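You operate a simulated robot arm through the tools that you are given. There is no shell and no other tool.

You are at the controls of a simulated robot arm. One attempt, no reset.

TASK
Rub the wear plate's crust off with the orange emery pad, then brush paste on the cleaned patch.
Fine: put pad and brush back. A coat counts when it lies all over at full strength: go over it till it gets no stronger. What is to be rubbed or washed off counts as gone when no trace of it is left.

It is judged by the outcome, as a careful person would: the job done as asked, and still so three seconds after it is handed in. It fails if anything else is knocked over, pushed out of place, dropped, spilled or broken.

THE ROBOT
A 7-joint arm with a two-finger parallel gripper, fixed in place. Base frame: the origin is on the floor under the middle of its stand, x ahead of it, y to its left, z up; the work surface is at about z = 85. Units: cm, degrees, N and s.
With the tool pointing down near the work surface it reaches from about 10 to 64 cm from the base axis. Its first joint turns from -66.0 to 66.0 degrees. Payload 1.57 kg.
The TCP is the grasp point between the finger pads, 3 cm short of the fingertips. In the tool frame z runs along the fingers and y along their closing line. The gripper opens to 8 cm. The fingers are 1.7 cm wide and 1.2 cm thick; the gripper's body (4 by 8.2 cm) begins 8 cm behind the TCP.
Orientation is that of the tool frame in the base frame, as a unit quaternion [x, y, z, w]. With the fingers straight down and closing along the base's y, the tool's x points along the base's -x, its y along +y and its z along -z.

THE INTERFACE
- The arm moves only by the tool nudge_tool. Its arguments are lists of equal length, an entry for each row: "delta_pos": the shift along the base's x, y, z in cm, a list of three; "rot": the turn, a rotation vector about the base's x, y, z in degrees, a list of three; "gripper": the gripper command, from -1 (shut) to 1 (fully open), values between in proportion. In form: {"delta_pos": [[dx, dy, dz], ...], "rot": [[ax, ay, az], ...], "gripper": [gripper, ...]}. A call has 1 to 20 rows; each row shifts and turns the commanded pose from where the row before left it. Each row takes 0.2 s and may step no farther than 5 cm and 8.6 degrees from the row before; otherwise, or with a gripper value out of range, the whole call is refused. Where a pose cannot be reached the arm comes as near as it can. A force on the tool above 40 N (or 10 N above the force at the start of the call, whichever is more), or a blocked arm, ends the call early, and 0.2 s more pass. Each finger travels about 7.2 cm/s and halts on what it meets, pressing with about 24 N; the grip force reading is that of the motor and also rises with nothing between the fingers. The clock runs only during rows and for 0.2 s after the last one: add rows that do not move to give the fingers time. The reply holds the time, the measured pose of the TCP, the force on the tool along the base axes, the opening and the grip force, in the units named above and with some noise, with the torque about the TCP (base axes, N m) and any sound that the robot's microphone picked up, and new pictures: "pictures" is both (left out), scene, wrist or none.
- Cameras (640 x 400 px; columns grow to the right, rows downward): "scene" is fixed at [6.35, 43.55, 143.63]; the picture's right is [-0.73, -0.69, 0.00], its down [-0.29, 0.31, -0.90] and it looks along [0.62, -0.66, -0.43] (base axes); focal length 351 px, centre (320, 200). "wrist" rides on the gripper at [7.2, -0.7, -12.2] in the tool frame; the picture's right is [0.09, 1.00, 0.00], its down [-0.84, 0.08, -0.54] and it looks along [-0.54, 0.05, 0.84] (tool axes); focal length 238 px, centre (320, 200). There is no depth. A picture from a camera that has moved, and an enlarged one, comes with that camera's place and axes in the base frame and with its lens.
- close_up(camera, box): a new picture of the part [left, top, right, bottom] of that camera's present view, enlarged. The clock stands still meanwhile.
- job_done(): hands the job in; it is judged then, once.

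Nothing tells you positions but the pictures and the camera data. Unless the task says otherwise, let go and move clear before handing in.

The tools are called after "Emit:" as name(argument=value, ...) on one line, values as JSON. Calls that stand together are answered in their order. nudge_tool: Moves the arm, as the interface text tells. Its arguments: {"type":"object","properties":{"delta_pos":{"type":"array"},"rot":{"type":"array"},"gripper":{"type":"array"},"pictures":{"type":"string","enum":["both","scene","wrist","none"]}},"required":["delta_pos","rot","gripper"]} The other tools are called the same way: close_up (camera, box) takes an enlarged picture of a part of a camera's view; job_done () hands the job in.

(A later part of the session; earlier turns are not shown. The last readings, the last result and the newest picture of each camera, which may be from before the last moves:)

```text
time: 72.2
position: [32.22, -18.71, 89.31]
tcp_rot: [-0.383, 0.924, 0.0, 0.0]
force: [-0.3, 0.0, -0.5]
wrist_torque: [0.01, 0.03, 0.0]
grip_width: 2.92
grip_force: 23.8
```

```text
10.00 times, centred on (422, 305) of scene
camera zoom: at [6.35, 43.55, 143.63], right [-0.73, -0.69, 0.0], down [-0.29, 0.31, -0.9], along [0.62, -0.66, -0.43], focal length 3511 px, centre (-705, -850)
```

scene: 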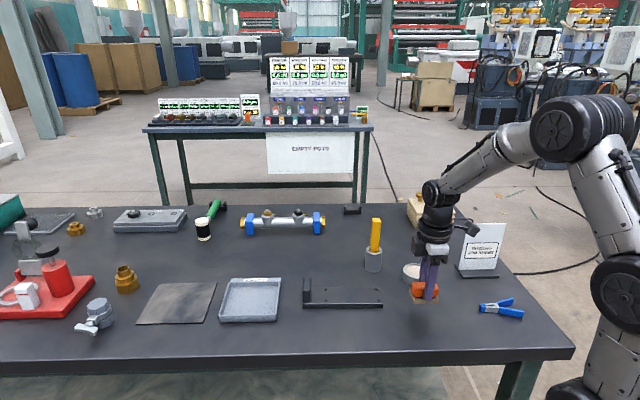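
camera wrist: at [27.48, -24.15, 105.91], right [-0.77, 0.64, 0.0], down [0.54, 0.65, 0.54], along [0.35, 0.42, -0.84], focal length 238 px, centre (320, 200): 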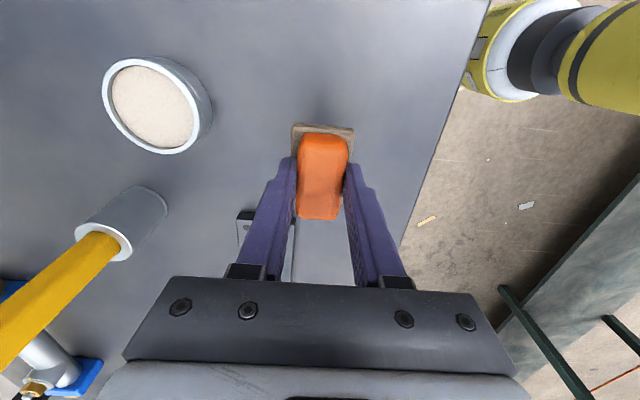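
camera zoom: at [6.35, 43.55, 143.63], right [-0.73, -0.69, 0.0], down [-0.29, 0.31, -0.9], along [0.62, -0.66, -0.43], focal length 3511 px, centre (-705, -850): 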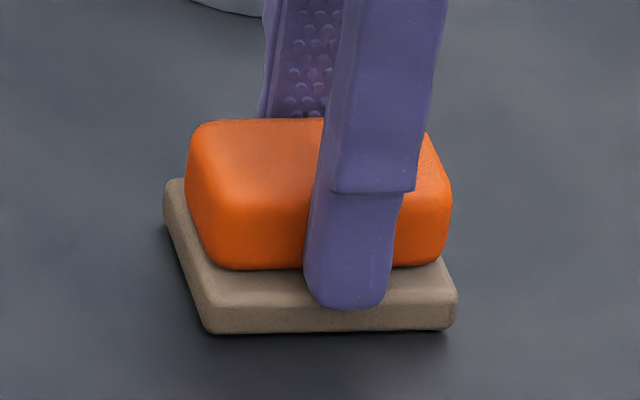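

It's within a millimetre of its original spot; a touch lower, then open and rise.

Emit:
nudge_tool(delta_pos=[[0, 0, -0.06], [0, 0, -0.04], [0, 0, 0], [0, 0, 0], [0, 0, 0], [0, 0, 0], [0, 0, 0], [0, 0, 1], [0, 0, 2], [0, 0, 4], [0, 0, 4], [0, 0, 0]], rot=[[0, 0, 0], [0, 0, 0], [0, 0, 0], [0, 0, 0], [0, 0, 0], [0, 0, 0], [0, 0, 0], [0, 0, 0], [0, 0, 0], [0, 0, 0], [0, 0, 0], [0, 0, 0]], gripper=[-1, -1, -0.2, 0.2, 0.7, 1, 1, 1, 1, 1, 1, 1], pictures="both")

Emit:
close_up(camera="scene", box=[385, 245, 475, 330])

Emit:
close_up(camera="wrist", box=[0, 60, 260, 320])

```text
time: 74.8
position: [32.12, -18.58, 100.36]
tcp_rot: [-0.383, 0.924, 0.0, 0.0]
force: [0.2, -0.4, -0.2]
wrist_torque: [0.0, -0.01, 0.01]
grip_width: 8.0
grip_force: 0.0
camera wrist: at [27.52, -24.12, 112.46], right [-0.77, 0.64, 0.0], down [0.54, 0.65, 0.54], along [0.35, 0.42, -0.84], focal length 238 px, centre (320, 200)
```

scene: 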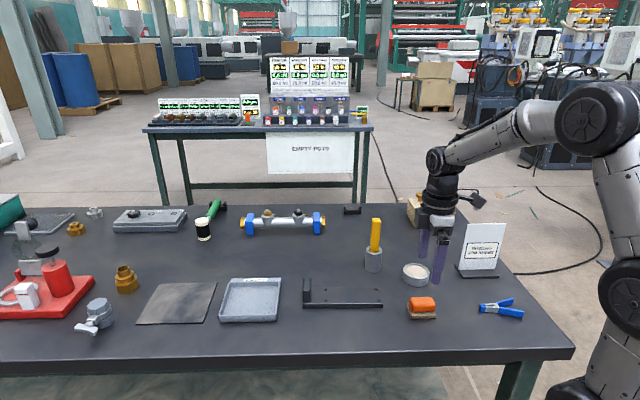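
wrist: 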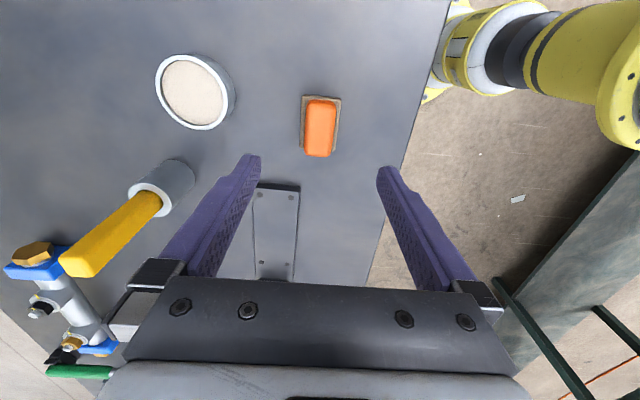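

```text
4.71 times, centred on (430, 288) of scene
camera zoom: at [6.35, 43.55, 143.63], right [-0.73, -0.69, 0.0], down [-0.29, 0.31, -0.9], along [0.62, -0.66, -0.43], focal length 1652 px, centre (-198, -212)
```

zoom: 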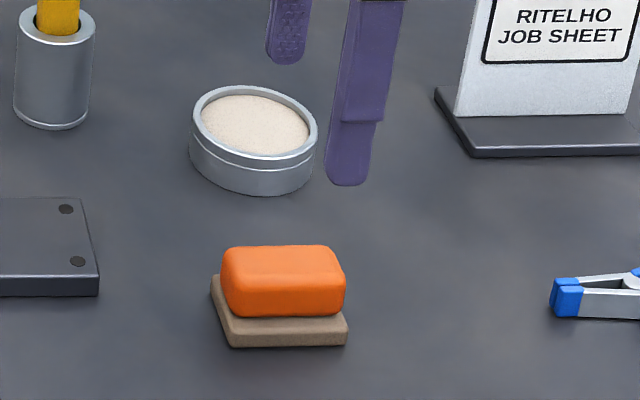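

```text
1.54 times, centred on (130, 190) of wrist
camera zoom: at [27.52, -24.12, 112.46], right [-0.77, 0.64, 0.0], down [0.54, 0.65, 0.54], along [0.35, 0.42, -0.84], focal length 367 px, centre (612, 215)
```

zoom: 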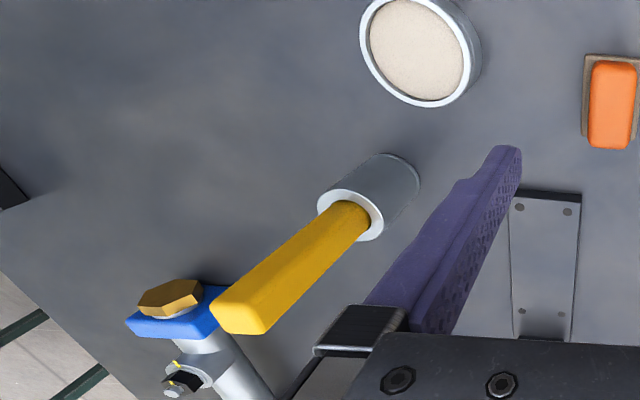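

Pad is back in place. Next, the brush: I'll rise and move toward the pot, turning the gripper back to 0° to view the handle's cross-section.

Emit:
nudge_tool(delta_pos=[[0, 0, 3], [1.5, -0.4, 3], [2, -0.6, 1.6], [2, -0.6, 0], [2, -0.6, 0], [2, -0.6, 0], [1.4, -0.6, 0], [0, 0, 0], [0, 0, 0]], rot=[[0, 0, 0], [0, 0, -7.5], [0, 0, -7.5], [0, 0, -7.5], [0, 0, -7.5], [0, 0, -7.5], [0, 0, -7.5], [0, 0, 0], [0, 0, 0]], gripper=[1, 1, 1, 1, 1, 1, 1, 1, 1], pictures="both")

Emit:
close_up(camera="wrist", box=[160, 60, 480, 260])

Emit:
close_up(camera="scene", box=[345, 205, 400, 280])

```text
time: 76.8
position: [43.0, -21.97, 107.89]
tcp_rot: [0.001, 1.0, 0.0, 0.0]
force: [0.1, -0.4, -1.0]
wrist_torque: [-0.03, 0.01, 0.03]
grip_width: 8.01
grip_force: 0.1
camera wrist: at [35.83, -22.65, 120.01], right [-0.09, 1.0, 0.0], down [0.84, 0.08, 0.54], along [0.54, 0.05, -0.84], focal length 238 px, centre (320, 200)
```

scene: 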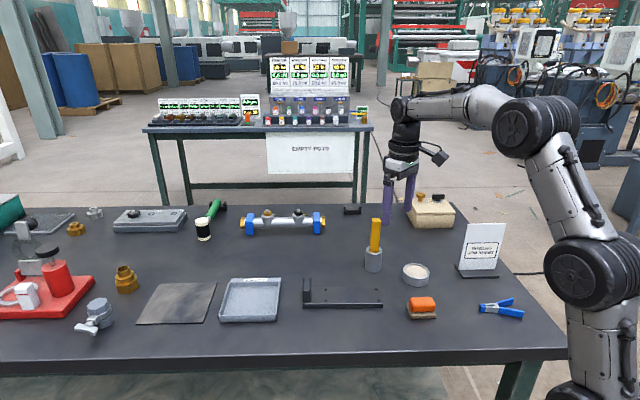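
wrist: 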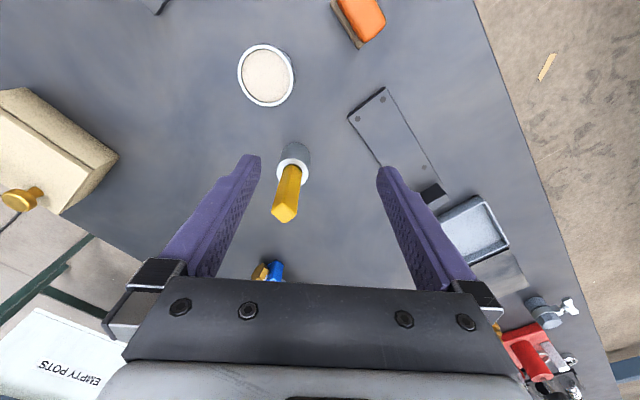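

```text
2.00 times, centred on (320, 160) of wrist
camera zoom: at [35.83, -22.65, 120.01], right [-0.09, 1.0, 0.0], down [0.84, 0.08, 0.54], along [0.54, 0.05, -0.84], focal length 477 px, centre (320, 280)
```

zoom: 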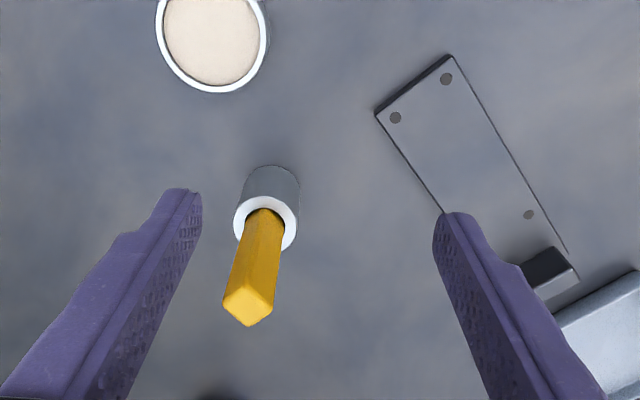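

```text
5.33 times, centred on (372, 242) of scene
camera zoom: at [6.35, 43.55, 143.63], right [-0.73, -0.69, 0.0], down [-0.29, 0.31, -0.9], along [0.62, -0.66, -0.43], focal length 1873 px, centre (40, -27)
```

zoom: 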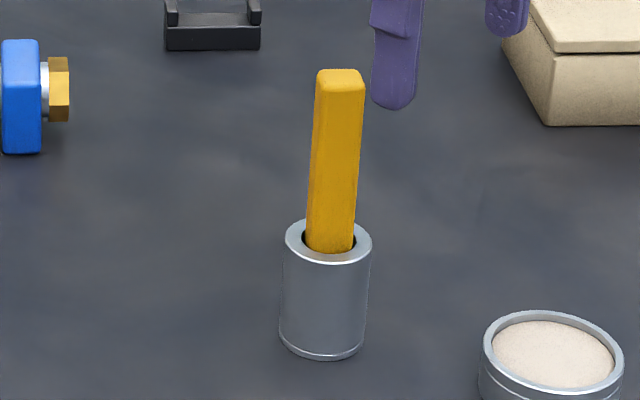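

The handle is a square stick about 1.9 cm across, edges at 45°, at roughly (50.4,-25). I'll move above it with the gripper at +45°, staying higher than its top, and re-check.

Emit:
nudge_tool(delta_pos=[[1.2, -0.5, 0], [1.2, -0.5, 0], [1.2, -0.5, 0], [1.25, -0.5, 0], [1.25, -0.5, 0], [1.25, -0.45, 0], [0, 0, -2], [0, 0, 0], [0, 0, 0]], rot=[[0, 0, 7.5], [0, 0, 7.5], [0, 0, 7.5], [0, 0, 7.5], [0, 0, 7.5], [0, 0, 7.5], [0, 0, 0], [0, 0, 0], [0, 0, 0]], gripper=[1, 1, 1, 1, 1, 1, 1, 1, 1], pictures="both")

Emit:
close_up(camera="wrist", box=[220, 80, 420, 240])

Emit:
close_up(camera="scene", box=[335, 185, 410, 280])

```text
time: 78.8
position: [50.53, -24.88, 105.93]
tcp_rot: [-0.383, 0.924, -0.002, 0.0]
force: [0.2, 1.2, -0.3]
wrist_torque: [0.0, 0.04, 0.04]
grip_width: 8.0
grip_force: 0.0
camera wrist: at [45.86, -30.47, 118.06], right [-0.77, 0.64, 0.0], down [0.54, 0.65, 0.54], along [0.35, 0.42, -0.84], focal length 238 px, centre (320, 200)
```

scene: 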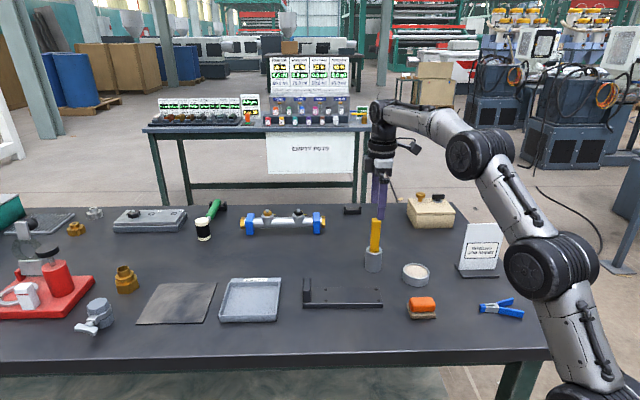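
wrist: 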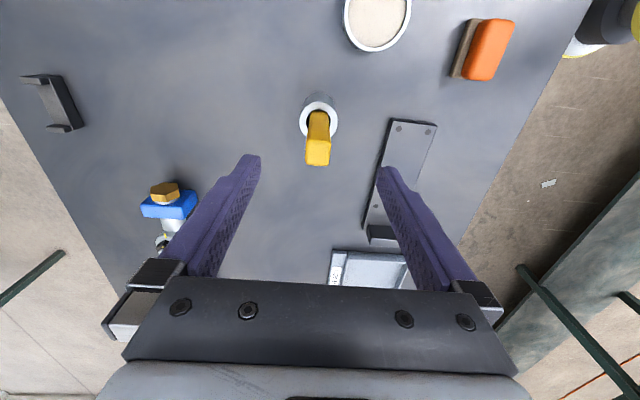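

```text
2.50 times, centred on (320, 160) of wrist
camera zoom: at [45.86, -30.47, 118.06], right [-0.77, 0.64, 0.0], down [0.54, 0.65, 0.54], along [0.35, 0.42, -0.84], focal length 596 px, centre (320, 300)
```

zoom: 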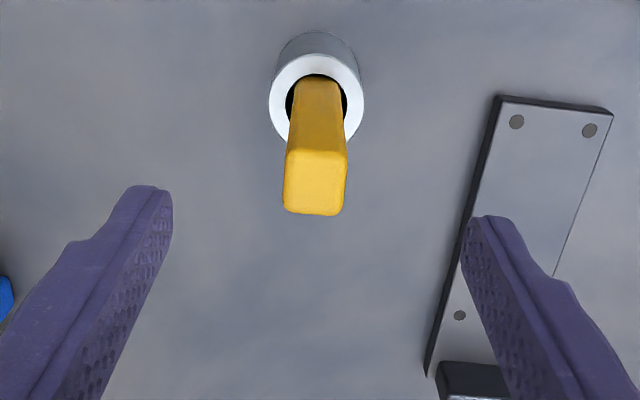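

```text
4.21 times, centred on (372, 232) of scene
camera zoom: at [6.35, 43.55, 143.63], right [-0.73, -0.69, 0.0], down [-0.29, 0.31, -0.9], along [0.62, -0.66, -0.43], focal length 1478 px, centre (99, 63)
```

zoom: 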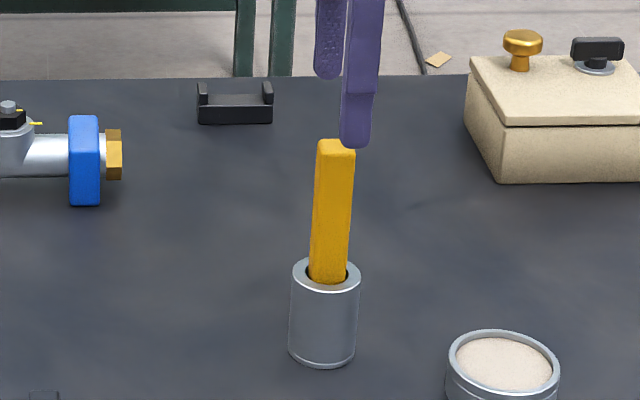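

The handle is centred within 0.2 cm between the fingers. Descending to grip it at TCP z≈97.5 and closing.

Emit:
nudge_tool(delta_pos=[[0.1, -0.1, -2], [0, 0, -2], [0, 0, -2], [0, 0, -1.5], [0, 0, -0.8], [0, 0, 0]], rot=[[0, 0, 0], [0, 0, 0], [0, 0, 0], [0, 0, 0], [0, 0, 0], [0, 0, 0]], gripper=[1, 1, 1, 1, 1, 1], pictures="none")

Emit:
close_up(camera="wrist", box=[200, 80, 440, 280])

Emit:
close_up(camera="scene", box=[335, 185, 410, 280])

```text
time: 80.2
position: [50.55, -25.12, 97.5]
tcp_rot: [-0.382, 0.924, 0.0, 0.0]
force: [0.3, -0.2, -0.5]
wrist_torque: [-0.01, 0.03, 0.02]
grip_width: 7.99
grip_force: 0.0
```

```text
2.00 times, centred on (320, 180) of wrist
camera zoom: at [45.91, -30.6, 109.66], right [-0.77, 0.64, 0.0], down [0.54, 0.65, 0.54], along [0.35, 0.42, -0.84], focal length 477 px, centre (320, 240)
```

zoom: 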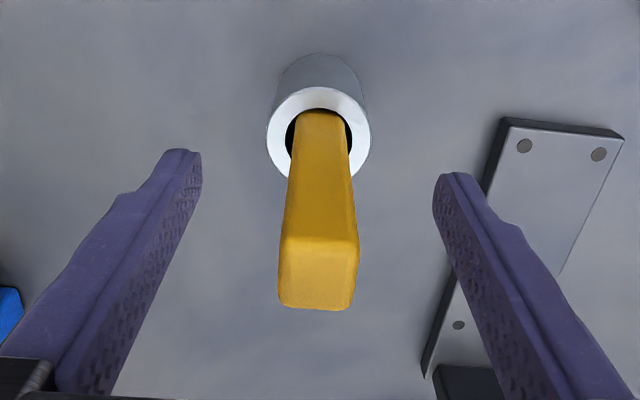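

```text
4.21 times, centred on (372, 232) of scene
camera zoom: at [6.35, 43.55, 143.63], right [-0.73, -0.69, 0.0], down [-0.29, 0.31, -0.9], along [0.62, -0.66, -0.43], focal length 1478 px, centre (99, 63)
```

zoom: 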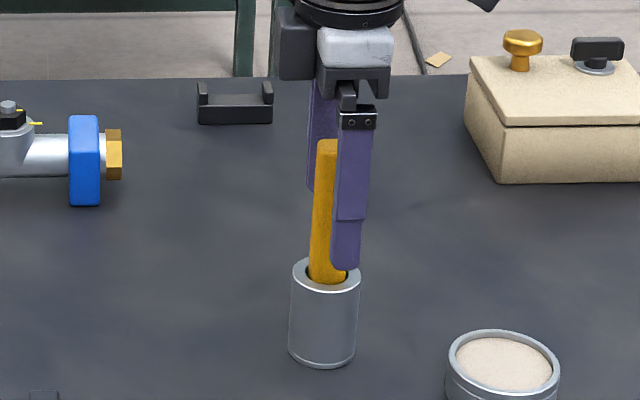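

Projection of the TCP onto both views matches the handle, so the grasp is centred. Closing the fingers.

Emit:
nudge_tool(delta_pos=[[0, 0, 0], [0, 0, 0], [0, 0, 0], [0, 0, 0], [0, 0, 0], [0, 0, 0], [0, 0, 0], [0, 0, 0]], rot=[[0, 0, 0], [0, 0, 0], [0, 0, 0], [0, 0, 0], [0, 0, 0], [0, 0, 0], [0, 0, 0], [0, 0, 0]], gripper=[0.5, 0, -0.3, -0.5, -0.7, -1, -1, -1], pictures="none")

Emit:
close_up(camera="scene", box=[335, 185, 410, 280])

Emit:
close_up(camera="wrist", box=[200, 80, 440, 280])

```text
time: 82.0
position: [50.63, -25.09, 97.47]
tcp_rot: [-0.382, 0.924, 0.0, 0.0]
force: [0.2, -0.5, 0.1]
wrist_torque: [0.05, 0.05, 0.01]
grip_width: 1.94
grip_force: 24.3
```

```text
4.21 times, centred on (372, 232) of scene
camera zoom: at [6.35, 43.55, 143.63], right [-0.73, -0.69, 0.0], down [-0.29, 0.31, -0.9], along [0.62, -0.66, -0.43], focal length 1478 px, centre (99, 63)
```

zoom: 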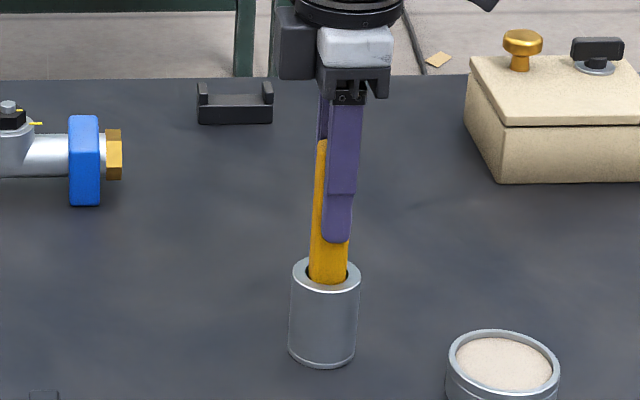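

```text
2.00 times, centred on (320, 180) of wrist
camera zoom: at [45.91, -30.59, 109.68], right [-0.77, 0.64, 0.0], down [0.54, 0.65, 0.54], along [0.35, 0.42, -0.84], focal length 477 px, centre (320, 240)
```

zoom: 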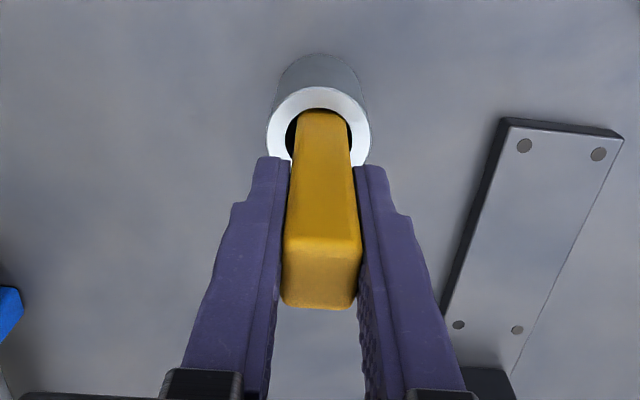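

Gripped at 1.94 cm. Lifting straight up slowly out of the pot.

Emit:
nudge_tool(delta_pos=[[0, 0, 0.2], [0, 0, 0.3], [0, 0, 0.5], [0, 0, 0.7], [0, 0, 0.8], [0, 0, 0.8], [0, 0, 0.8], [0, 0, 0.8], [0, 0, 0.8], [0, 0, 0.8], [0, 0, 0.6], [0, 0, 0.4], [0, 0, 0]], rot=[[0, 0, 0], [0, 0, 0], [0, 0, 0], [0, 0, 0], [0, 0, 0], [0, 0, 0], [0, 0, 0], [0, 0, 0], [0, 0, 0], [0, 0, 0], [0, 0, 0], [0, 0, 0], [0, 0, 0]], gripper=[-1, -1, -1, -1, -1, -1, -1, -1, -1, -1, -1, -1, -1], pictures="both")

Emit:
close_up(camera="scene", box=[335, 185, 410, 280])

Emit:
close_up(camera="wrist", box=[200, 80, 440, 280])

```text
time: 84.8
position: [50.51, -24.98, 105.1]
tcp_rot: [-0.382, 0.924, 0.0, 0.0]
force: [-1.8, -0.1, -1.3]
wrist_torque: [0.01, -0.03, 0.02]
grip_width: 1.93
grip_force: 23.3
camera wrist: at [45.87, -30.64, 117.21], right [-0.77, 0.64, 0.0], down [0.54, 0.65, 0.54], along [0.35, 0.42, -0.84], focal length 238 px, centre (320, 200)
```

scene: 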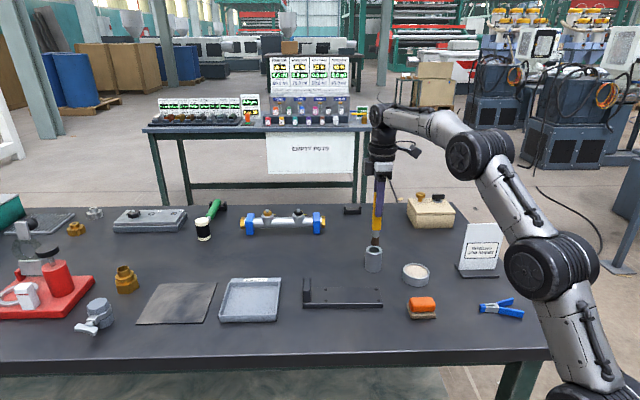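
wrist: 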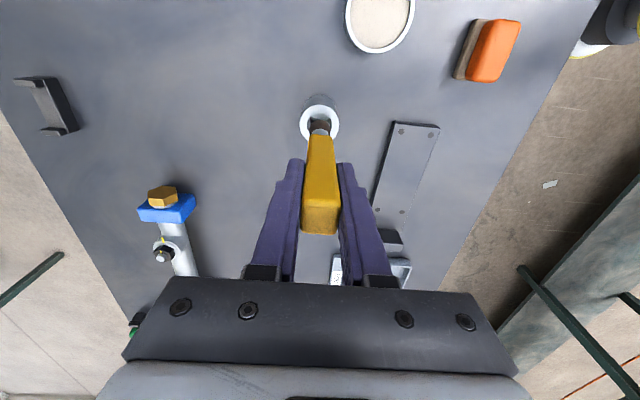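

```text
4.21 times, centred on (372, 232) of scene
camera zoom: at [6.35, 43.55, 143.63], right [-0.73, -0.69, 0.0], down [-0.29, 0.31, -0.9], along [0.62, -0.66, -0.43], focal length 1478 px, centre (99, 63)
```

zoom: 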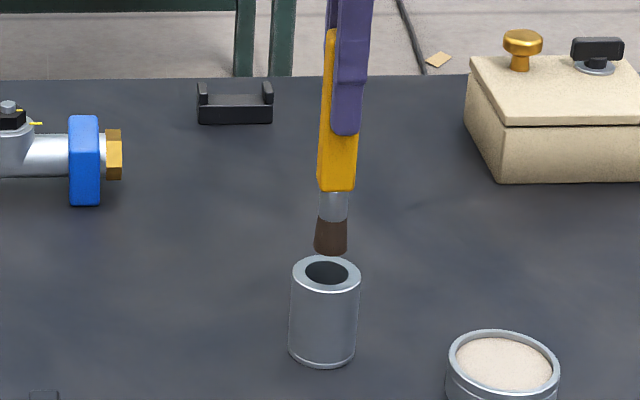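

```text
2.00 times, centred on (320, 180) of wrist
camera zoom: at [45.87, -30.64, 117.21], right [-0.77, 0.64, 0.0], down [0.54, 0.65, 0.54], along [0.35, 0.42, -0.84], focal length 477 px, centre (320, 240)
```

zoom: 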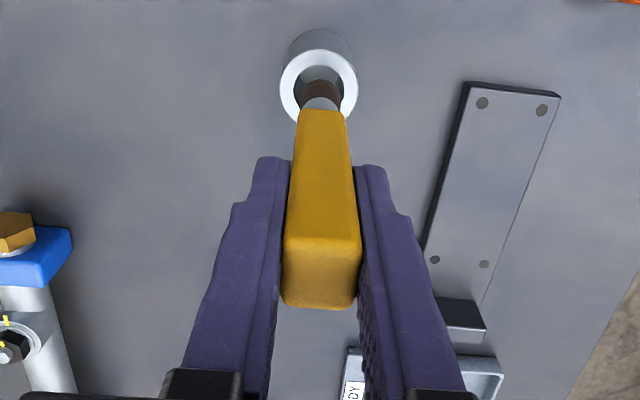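

The brush is out: brown round bristles about 12.1 cm below the TCP. Next I carry it to over the paste tin at about (39.15,-29.0).

Emit:
nudge_tool(delta_pos=[[-0.7, -0.25, 0.3], [-1.4, -0.5, 0], [-1.8, -0.6, 0], [-1.8, -0.6, 0], [-1.8, -0.6, 0], [-1.8, -0.6, 0], [-1.4, -0.5, 0], [-0.7, -0.25, 0], [0, 0, -1.5], [0, 0, 0], [0, 0, 0]], rot=[[0, 0, 0], [0, 0, 0], [0, 0, 0], [0, 0, 0], [0, 0, 0], [0, 0, 0], [0, 0, 0], [0, 0, 0], [0, 0, 0], [0, 0, 0], [0, 0, 0]], gripper=[-1, -1, -1, -1, -1, -1, -1, -1, -1, -1, -1], pictures="both")

Emit:
close_up(camera="scene", box=[370, 190, 460, 300])

Emit:
close_up(camera="wrist", box=[220, 40, 420, 240])

```text
time: 87.2
position: [38.97, -28.9, 103.82]
tcp_rot: [-0.382, 0.924, 0.0, 0.0]
force: [-0.4, 0.3, -0.2]
wrist_torque: [-0.02, 0.0, -0.02]
grip_width: 1.95
grip_force: 24.4
camera wrist: at [34.42, -34.55, 116.01], right [-0.77, 0.64, 0.0], down [0.54, 0.65, 0.54], along [0.35, 0.42, -0.84], focal length 238 px, centre (320, 200)
```

scene: 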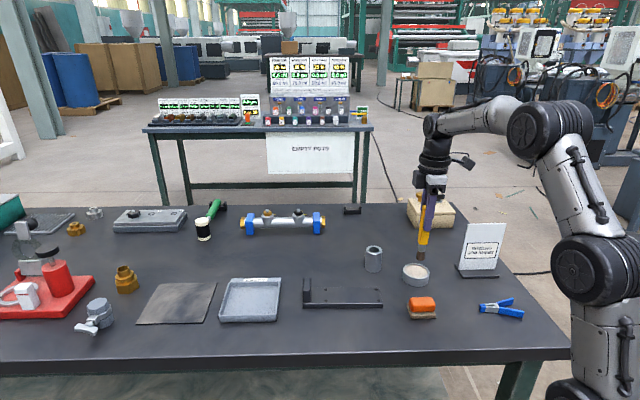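
wrist: 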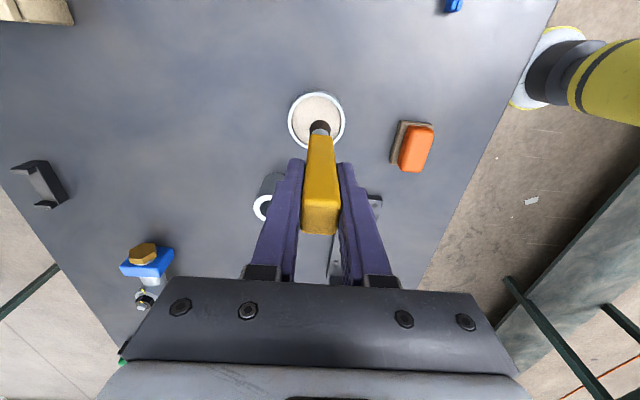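

```text
3.64 times, centred on (415, 245) of scene
camera zoom: at [6.35, 43.55, 143.63], right [-0.73, -0.69, 0.0], down [-0.29, 0.31, -0.9], along [0.62, -0.66, -0.43], focal length 1277 px, centre (-26, 36)
```

zoom: 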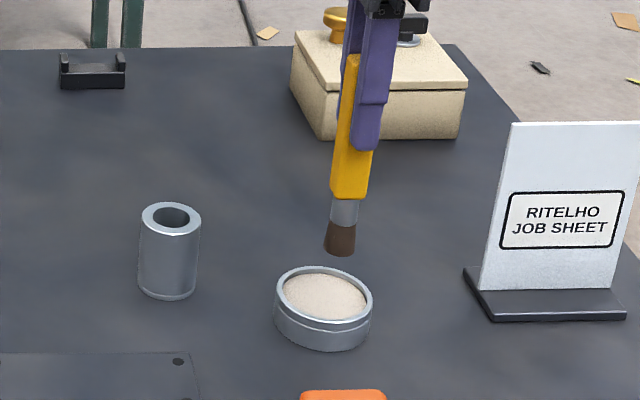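

```text
2.00 times, centred on (320, 140) of wrist
camera zoom: at [34.42, -34.55, 116.01], right [-0.77, 0.64, 0.0], down [0.54, 0.65, 0.54], along [0.35, 0.42, -0.84], focal length 477 px, centre (320, 320)
```

zoom: 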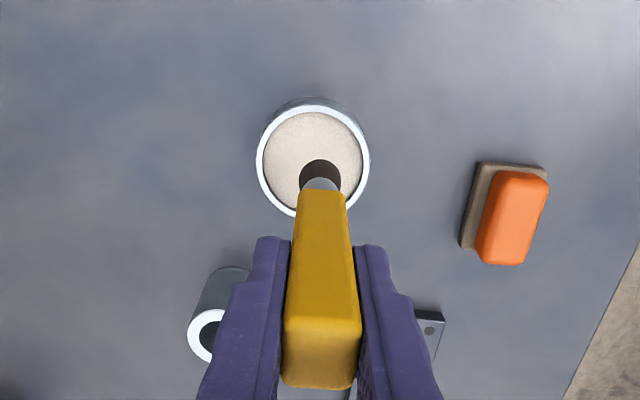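

The tip will land slightly off-centre in the tin; I'll shift (+0.45,−0.2) and lower to just above the paste.

Emit:
nudge_tool(delta_pos=[[0.45, -0.2, -0.5], [0, 0, -1], [0, 0, -1], [0, 0, -0.7], [0, 0, -0.3], [0, 0, 0]], rot=[[0, 0, 0], [0, 0, 0], [0, 0, 0], [0, 0, 0], [0, 0, 0], [0, 0, 0]], gripper=[-1, -1, -1, -1, -1, -1], pictures="none")

Emit:
close_up(camera="scene", box=[390, 230, 450, 295])

Emit:
close_up(camera="wrist", box=[250, 60, 390, 180])

```text
time: 88.6
position: [39.53, -29.18, 100.28]
tcp_rot: [-0.383, 0.924, 0.0, 0.0]
force: [0.0, -0.8, -0.8]
wrist_torque: [0.02, 0.02, -0.02]
grip_width: 1.94
grip_force: 24.4
```

```text
6.15 times, centred on (420, 262) of scene
camera zoom: at [6.35, 43.55, 143.63], right [-0.73, -0.69, 0.0], down [-0.29, 0.31, -0.9], along [0.62, -0.66, -0.43], focal length 2161 px, centre (-295, -185)
```

zoom: 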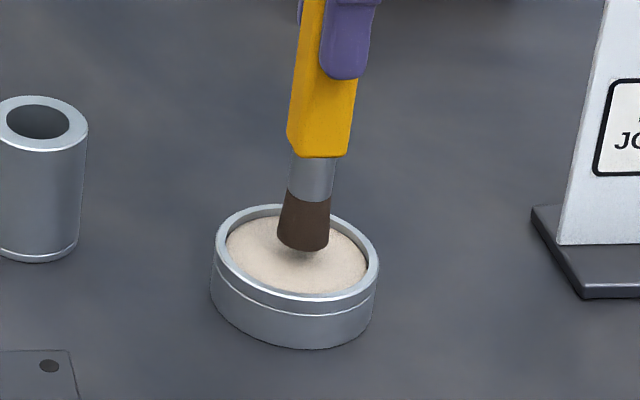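

```text
3.33 times, centred on (320, 120) of wrist
camera zoom: at [34.93, -34.74, 112.47], right [-0.77, 0.64, 0.0], down [0.54, 0.65, 0.54], along [0.35, 0.42, -0.84], focal length 794 px, centre (320, 467)
```

zoom: 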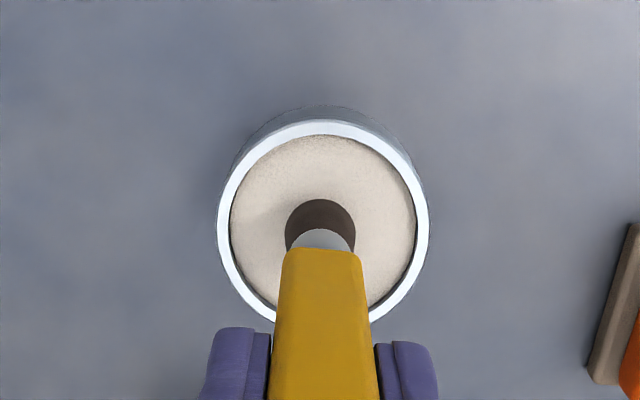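

The tip is centred just above the paste. Lowering gently in small steps and watching force and bristle colour.

Emit:
nudge_tool(delta_pos=[[0, 0, -0.3], [0, 0, -0.2], [0, 0, 0]], rot=[[0, 0, 0], [0, 0, 0], [0, 0, 0]], gripper=[-1, -1, -1], pictures="none")

Emit:
close_up(camera="scene", box=[390, 230, 450, 295])

Emit:
nudge_tool(delta_pos=[[0, 0, -0.15], [0, 0, -0.15], [0, 0, 0]], rot=[[0, 0, 0], [0, 0, 0], [0, 0, 0]], gripper=[-1, -1, -1], pictures="none")

Emit:
close_up(camera="scene", box=[390, 230, 450, 295])

```text
time: 89.4
position: [39.48, -29.28, 99.8]
tcp_rot: [-0.382, 0.924, -0.001, 0.0]
force: [0.1, 0.0, -1.4]
wrist_torque: [-0.01, 0.04, 0.0]
grip_width: 1.94
grip_force: 23.5
```

```text
6.15 times, centred on (420, 262) of scene
camera zoom: at [6.35, 43.55, 143.63], right [-0.73, -0.69, 0.0], down [-0.29, 0.31, -0.9], along [0.62, -0.66, -0.43], focal length 2161 px, centre (-295, -185)
```

zoom: 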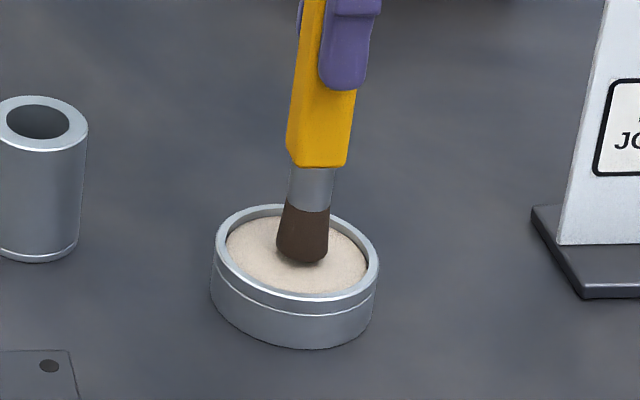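

```text
time: 90.2
position: [39.56, -29.24, 99.48]
tcp_rot: [-0.383, 0.924, 0.0, 0.001]
force: [0.1, -0.1, -1.1]
wrist_torque: [0.0, 0.01, 0.01]
grip_width: 1.94
grip_force: 24.1
```

```text
6.15 times, centred on (420, 262) of scene
camera zoom: at [6.35, 43.55, 143.63], right [-0.73, -0.69, 0.0], down [-0.29, 0.31, -0.9], along [0.62, -0.66, -0.43], focal length 2161 px, centre (-295, -185)
```

zoom: 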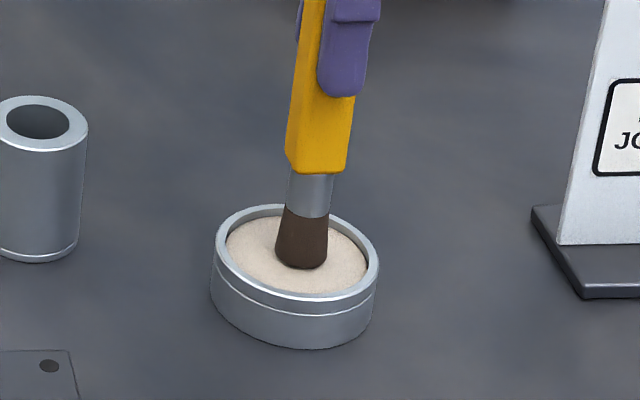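

Emit:
nudge_tool(delta_pos=[[0, 0, -0.15], [0, 0, -0.15], [0, 0, 0]], rot=[[0, 0, 0], [0, 0, 0], [0, 0, 0]], gripper=[-1, -1, -1], pictures="none")

Emit:
close_up(camera="scene", box=[390, 230, 450, 295])

```text
time: 91.0
position: [39.63, -29.24, 99.31]
tcp_rot: [-0.383, 0.924, -0.001, 0.0]
force: [-0.5, 0.7, 6.1]
wrist_torque: [0.12, 0.23, 0.0]
grip_width: 1.96
grip_force: 24.0
```

```text
6.15 times, centred on (420, 262) of scene
camera zoom: at [6.34, 43.56, 143.63], right [-0.73, -0.69, 0.0], down [-0.29, 0.31, -0.9], along [0.62, -0.66, -0.43], focal length 2161 px, centre (-295, -185)
```

zoom: 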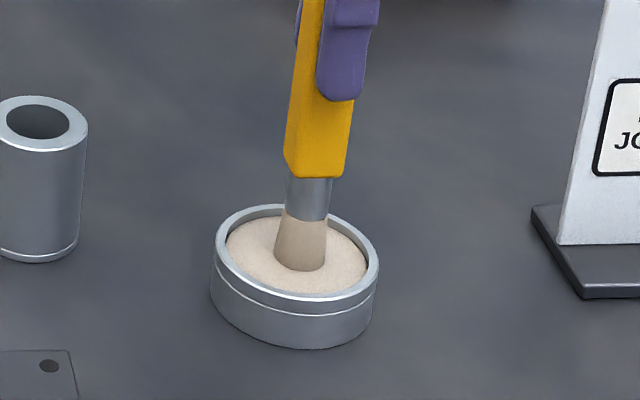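

Contact, and the bristles have turned beige (loading). I'll dwell briefly to see if they load more.

Emit:
nudge_tool(delta_pos=[[0, 0, 0.03], [0, 0, 0], [0, 0, 0], [0, 0, 0], [0, 0, 0]], rot=[[0, 0, 0], [0, 0, 0], [0, 0, 0], [0, 0, 0], [0, 0, 0]], gripper=[-1, -1, -1, -1, -1], pictures="none")

Emit:
close_up(camera="scene", box=[390, 230, 450, 295])

```text
time: 92.2
position: [39.5, -29.26, 99.38]
tcp_rot: [-0.383, 0.924, -0.001, 0.0]
force: [-1.8, 0.4, 7.5]
wrist_torque: [0.03, 0.12, 0.01]
grip_width: 1.91
grip_force: 24.2
```

```text
6.15 times, centred on (420, 262) of scene
camera zoom: at [6.34, 43.56, 143.63], right [-0.73, -0.69, 0.0], down [-0.29, 0.31, -0.9], along [0.62, -0.66, -0.43], focal length 2161 px, centre (-295, -185)
```

zoom: 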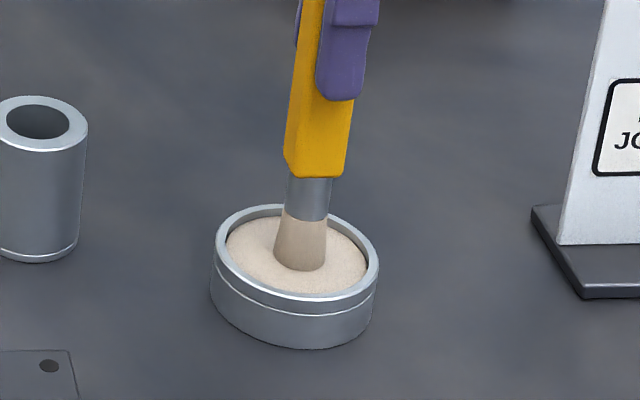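

Bristles are loaded. Lifting out and carrying the brush over to the patch on the plate.

Emit:
nudge_tool(delta_pos=[[0, 0, 0.3], [0, 0, 0.7], [0, 0, 1.2], [0, 0, 1.5], [0.4, 1.1, 0.36], [0.7, 1.9, 0], [0.85, 2.4, 0], [0.85, 2.4, 0], [0.85, 2.4, 0], [0.85, 2.4, 0], [0.8, 2.1, 0], [0.6, 1.7, 0], [0.4, 1.0, 0], [0, 0, 0]], rot=[[0, 0, 0], [0, 0, 0], [0, 0, 0], [0, 0, 0], [0, 0, 0], [0, 0, 0], [0, 0, 0], [0, 0, 0], [0, 0, 0], [0, 0, 0], [0, 0, 0], [0, 0, 0], [0, 0, 0], [0, 0, 0]], gripper=[-1, -1, -1, -1, -1, -1, -1, -1, -1, -1, -1, -1, -1, -1], pictures="both")

Emit:
close_up(camera="scene", box=[295, 235, 395, 325])

Emit:
close_up(camera="wrist", box=[220, 20, 420, 220])

Emit:
close_up(camera="scene", box=[390, 230, 450, 295])

```text
time: 95.2
position: [45.91, -11.79, 103.33]
tcp_rot: [-0.382, 0.924, 0.0, -0.001]
force: [-0.1, 1.2, 0.6]
wrist_torque: [0.04, 0.02, 0.02]
grip_width: 1.96
grip_force: 23.9
camera wrist: at [41.24, -17.35, 115.46], right [-0.77, 0.64, 0.0], down [0.54, 0.65, 0.54], along [0.35, 0.42, -0.84], focal length 238 px, centre (320, 200)
```

scene: 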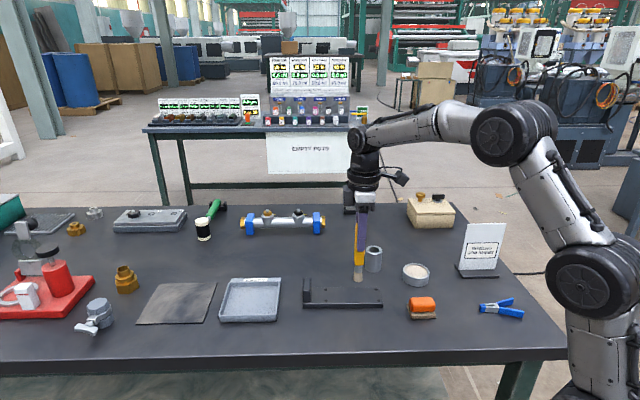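
wrist: 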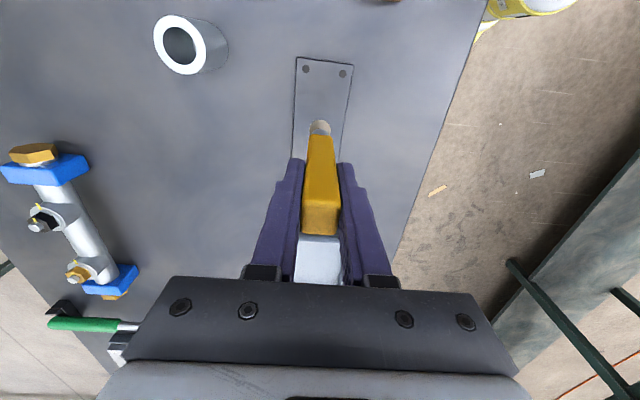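

```text
4.44 times, centred on (345, 280) of scene
camera zoom: at [6.35, 43.55, 143.63], right [-0.73, -0.69, 0.0], down [-0.29, 0.31, -0.9], along [0.62, -0.66, -0.43], focal length 1560 px, centre (209, -156)
```

zoom: 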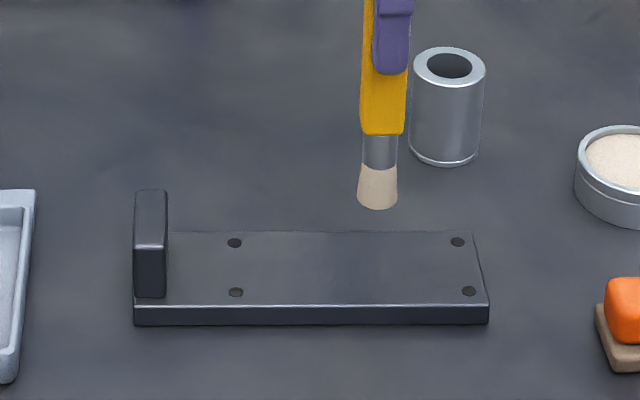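

```text
2.00 times, centred on (320, 120) of wrist
camera zoom: at [41.24, -17.35, 115.46], right [-0.77, 0.64, 0.0], down [0.54, 0.65, 0.54], along [0.35, 0.42, -0.84], focal length 477 px, centre (320, 360)
```

zoom: 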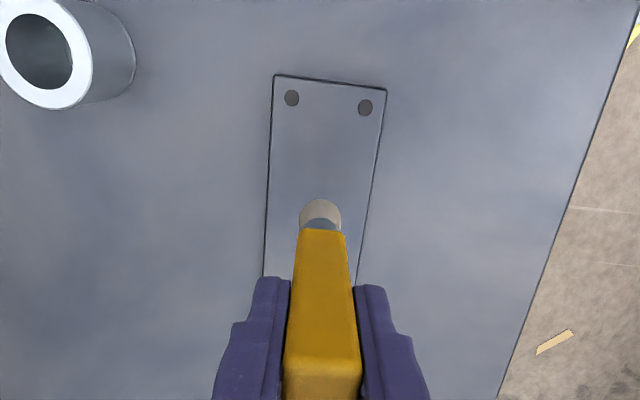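

```text
6.15 times, centred on (420, 262) of scene
camera zoom: at [6.35, 43.55, 143.63], right [-0.73, -0.69, 0.0], down [-0.29, 0.31, -0.9], along [0.62, -0.66, -0.43], focal length 2161 px, centre (-295, -185)
```

zoom: 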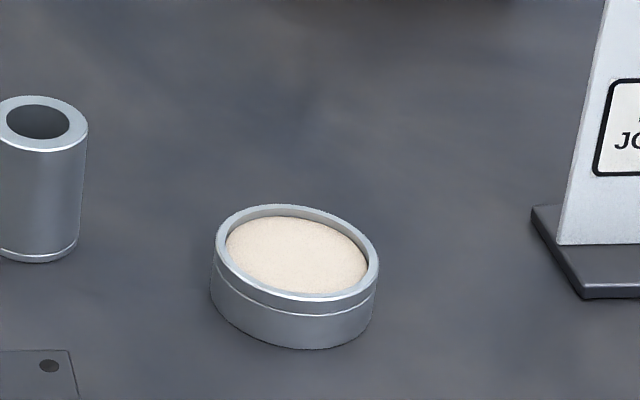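

The brush tip is right above the patch centre (near holes are 5.0 cm behind it, crust centre was 5.1 cm from them). I'll move to the patch's near-front corner and descend carefully until light contact.

Emit:
nudge_tool(delta_pos=[[-1.6, -0.4, -0.5], [-1.65, -0.45, -1], [0, 0, -1.2], [0, 0, -0.9], [0, 0, -0.5], [0, 0, 0]], rot=[[0, 0, 0], [0, 0, 0], [0, 0, 0], [0, 0, 0], [0, 0, 0], [0, 0, 0]], gripper=[-1, -1, -1, -1, -1, -1], pictures="none")

Emit:
close_up(camera="scene", box=[295, 265, 395, 325])

Emit:
nudge_tool(delta_pos=[[0, 0, -0.1], [0, 0, -0.1], [0, 0, 0]], rot=[[0, 0, 0], [0, 0, 0], [0, 0, 0]], gripper=[-1, -1, -1], pictures="none")

Emit:
close_up(camera="scene", box=[295, 265, 395, 325])

```text
time: 96.6
position: [42.56, -12.65, 99.18]
tcp_rot: [-0.383, 0.924, 0.0, 0.001]
force: [-0.7, 0.3, -0.5]
wrist_torque: [-0.01, -0.01, -0.01]
grip_width: 1.95
grip_force: 24.2
```

```text
6.40 times, centred on (345, 295) of scene
camera zoom: at [6.35, 43.55, 143.63], right [-0.73, -0.69, 0.0], down [-0.29, 0.31, -0.9], along [0.62, -0.66, -0.43], focal length 2247 px, centre (160, -408)
```

zoom: 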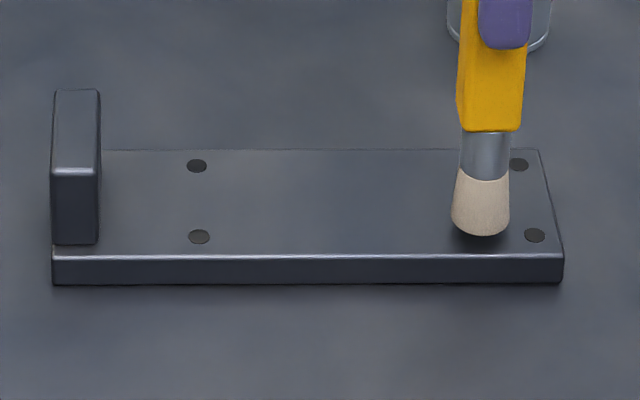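

```text
time: 97.4
position: [42.54, -12.47, 99.05]
tcp_rot: [-0.383, 0.924, 0.0, 0.0]
force: [-0.2, 0.4, 0.3]
wrist_torque: [0.0, 0.02, 0.02]
grip_width: 1.94
grip_force: 23.9
```

```text
6.40 times, centred on (345, 295) of scene
camera zoom: at [6.35, 43.55, 143.63], right [-0.73, -0.69, 0.0], down [-0.29, 0.31, -0.9], along [0.62, -0.66, -0.43], focal length 2247 px, centre (160, -408)
```

zoom: 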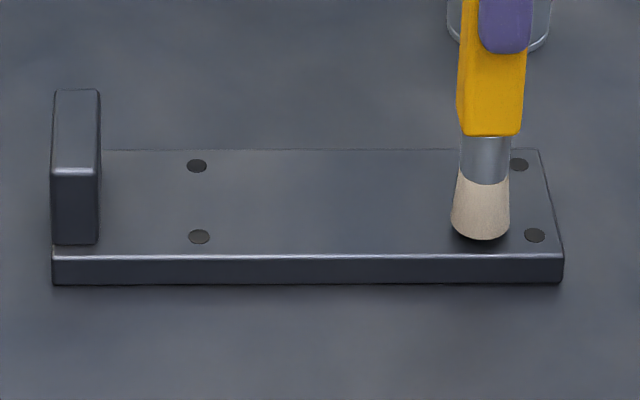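

Emit:
nudge_tool(delta_pos=[[0, 0, -0.1], [0, 0, -0.1], [0, 0, 0]], rot=[[0, 0, 0], [0, 0, 0], [0, 0, 0]], gripper=[-1, -1, -1], pictures="none")

Emit:
nudge_tool(delta_pos=[[0, 0, -0.06], [0, 0, 0]], rot=[[0, 0, 0], [0, 0, 0]], gripper=[-1, -1], pictures="none")

Emit:
close_up(camera="scene", box=[295, 265, 395, 325])

```text
time: 98.2
position: [42.6, -12.62, 98.83]
tcp_rot: [-0.383, 0.924, 0.0, -0.001]
force: [-0.3, 0.1, -0.1]
wrist_torque: [0.0, 0.02, 0.02]
grip_width: 1.96
grip_force: 24.1
```

```text
time: 98.8
position: [42.56, -12.59, 98.84]
tcp_rot: [-0.382, 0.924, 0.0, 0.001]
force: [0.7, 0.9, -0.6]
wrist_torque: [-0.02, -0.01, 0.02]
grip_width: 1.95
grip_force: 24.5
```

```text
6.40 times, centred on (345, 295) of scene
camera zoom: at [6.35, 43.55, 143.63], right [-0.73, -0.69, 0.0], down [-0.29, 0.31, -0.9], along [0.62, -0.66, -0.43], focal length 2247 px, centre (160, -408)
```

zoom: 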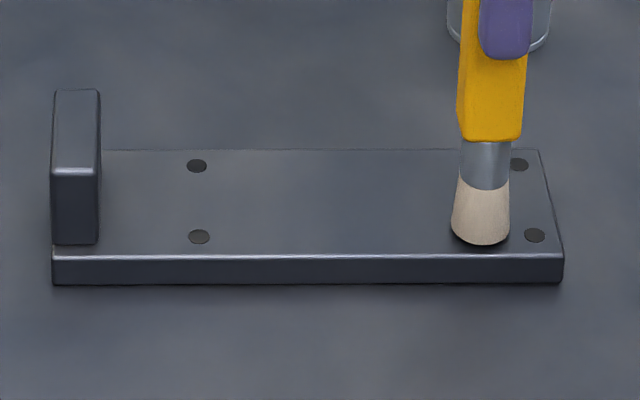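

Emit:
nudge_tool(delta_pos=[[0, 0, -0.06], [0, 0, 0]], rot=[[0, 0, 0], [0, 0, 0]], gripper=[-1, -1], pictures="none")

Emit:
nudge_tool(delta_pos=[[0, 0, -0.05], [0, 0, 0]], rot=[[0, 0, 0], [0, 0, 0]], gripper=[-1, -1], pictures="none")

Emit:
close_up(camera="scene", box=[295, 265, 395, 325])

```text
time: 99.4
position: [42.57, -12.55, 98.61]
tcp_rot: [-0.383, 0.924, -0.001, 0.001]
force: [-0.7, -0.9, -1.0]
wrist_torque: [0.0, 0.03, 0.01]
grip_width: 1.92
grip_force: 23.8
```

```text
time: 100.0
position: [42.5, -12.49, 98.66]
tcp_rot: [-0.382, 0.924, 0.0, 0.0]
force: [1.2, 0.2, -0.8]
wrist_torque: [-0.01, -0.01, 0.0]
grip_width: 1.93
grip_force: 23.8
```

```text
6.40 times, centred on (345, 295) of scene
camera zoom: at [6.35, 43.55, 143.63], right [-0.73, -0.69, 0.0], down [-0.29, 0.31, -0.9], along [0.62, -0.66, -0.43], focal length 2247 px, centre (160, -408)
```

zoom: 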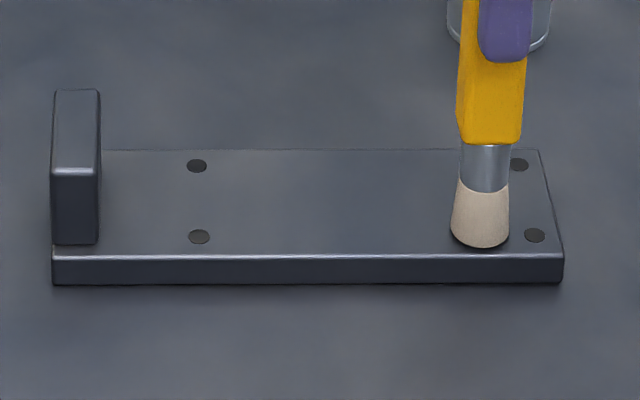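

Emit:
nudge_tool(delta_pos=[[0, 0, -0.05], [0, 0, 0]], rot=[[0, 0, 0], [0, 0, 0]], gripper=[-1, -1], pictures="none")

Emit:
nudge_tool(delta_pos=[[0, 0, -0.05], [0, 0, 0]], rot=[[0, 0, 0], [0, 0, 0]], gripper=[-1, -1], pictures="none")

Emit:
close_up(camera="scene", box=[295, 265, 395, 325])

```text
time: 100.6
position: [42.7, -12.68, 98.61]
tcp_rot: [-0.383, 0.924, 0.0, 0.001]
force: [0.5, -0.1, -0.5]
wrist_torque: [0.0, -0.03, -0.02]
grip_width: 1.94
grip_force: 24.2
```

```text
time: 101.2
position: [42.59, -12.61, 98.65]
tcp_rot: [-0.383, 0.924, 0.0, 0.0]
force: [0.3, 0.5, -0.4]
wrist_torque: [0.01, 0.01, 0.0]
grip_width: 1.95
grip_force: 24.3
```

```text
6.40 times, centred on (345, 295) of scene
camera zoom: at [6.35, 43.55, 143.63], right [-0.73, -0.69, 0.0], down [-0.29, 0.31, -0.9], along [0.62, -0.66, -0.43], focal length 2247 px, centre (160, -408)
```

zoom: 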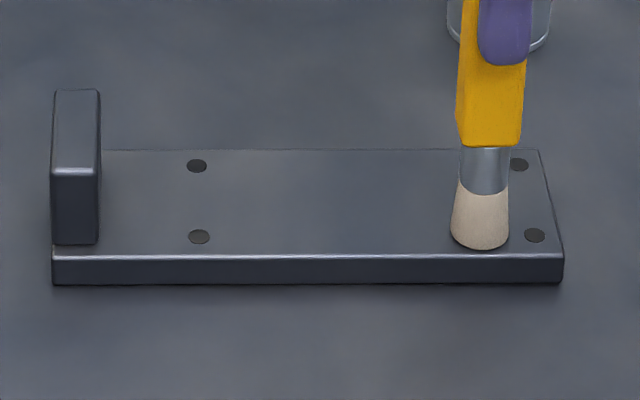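

Emit:
nudge_tool(delta_pos=[[0, 0, -0.04], [0, 0, 0]], rot=[[0, 0, 0], [0, 0, 0]], gripper=[-1, -1], pictures="none")

Emit:
nudge_tool(delta_pos=[[0, 0, -0.04], [0, 0, 0]], rot=[[0, 0, 0], [0, 0, 0]], gripper=[-1, -1], pictures="none")

Emit:
close_up(camera="scene", box=[295, 265, 395, 325])

```text
time: 101.8
position: [42.64, -12.57, 98.53]
tcp_rot: [-0.382, 0.924, 0.0, 0.0]
force: [-0.6, -0.4, 0.4]
wrist_torque: [-0.02, 0.0, 0.02]
grip_width: 1.94
grip_force: 23.9
```

```text
time: 102.4
position: [42.62, -12.75, 98.48]
tcp_rot: [-0.382, 0.924, -0.001, 0.0]
force: [0.0, 0.3, 1.9]
wrist_torque: [-0.03, 0.06, 0.01]
grip_width: 1.93
grip_force: 23.8
```

```text
6.40 times, centred on (345, 295) of scene
camera zoom: at [6.34, 43.55, 143.63], right [-0.73, -0.69, 0.0], down [-0.29, 0.31, -0.9], along [0.62, -0.66, -0.43], focal length 2247 px, centre (160, -408)
```

zoom: 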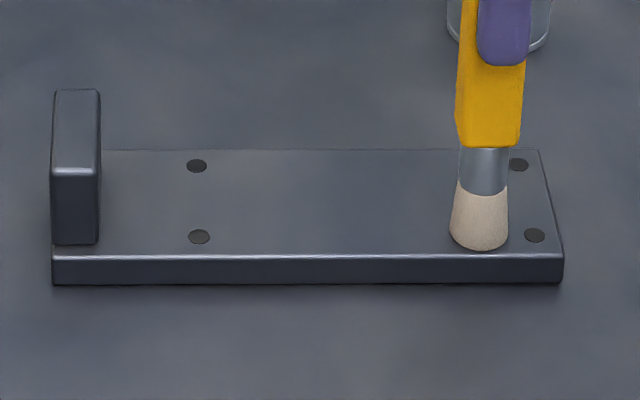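

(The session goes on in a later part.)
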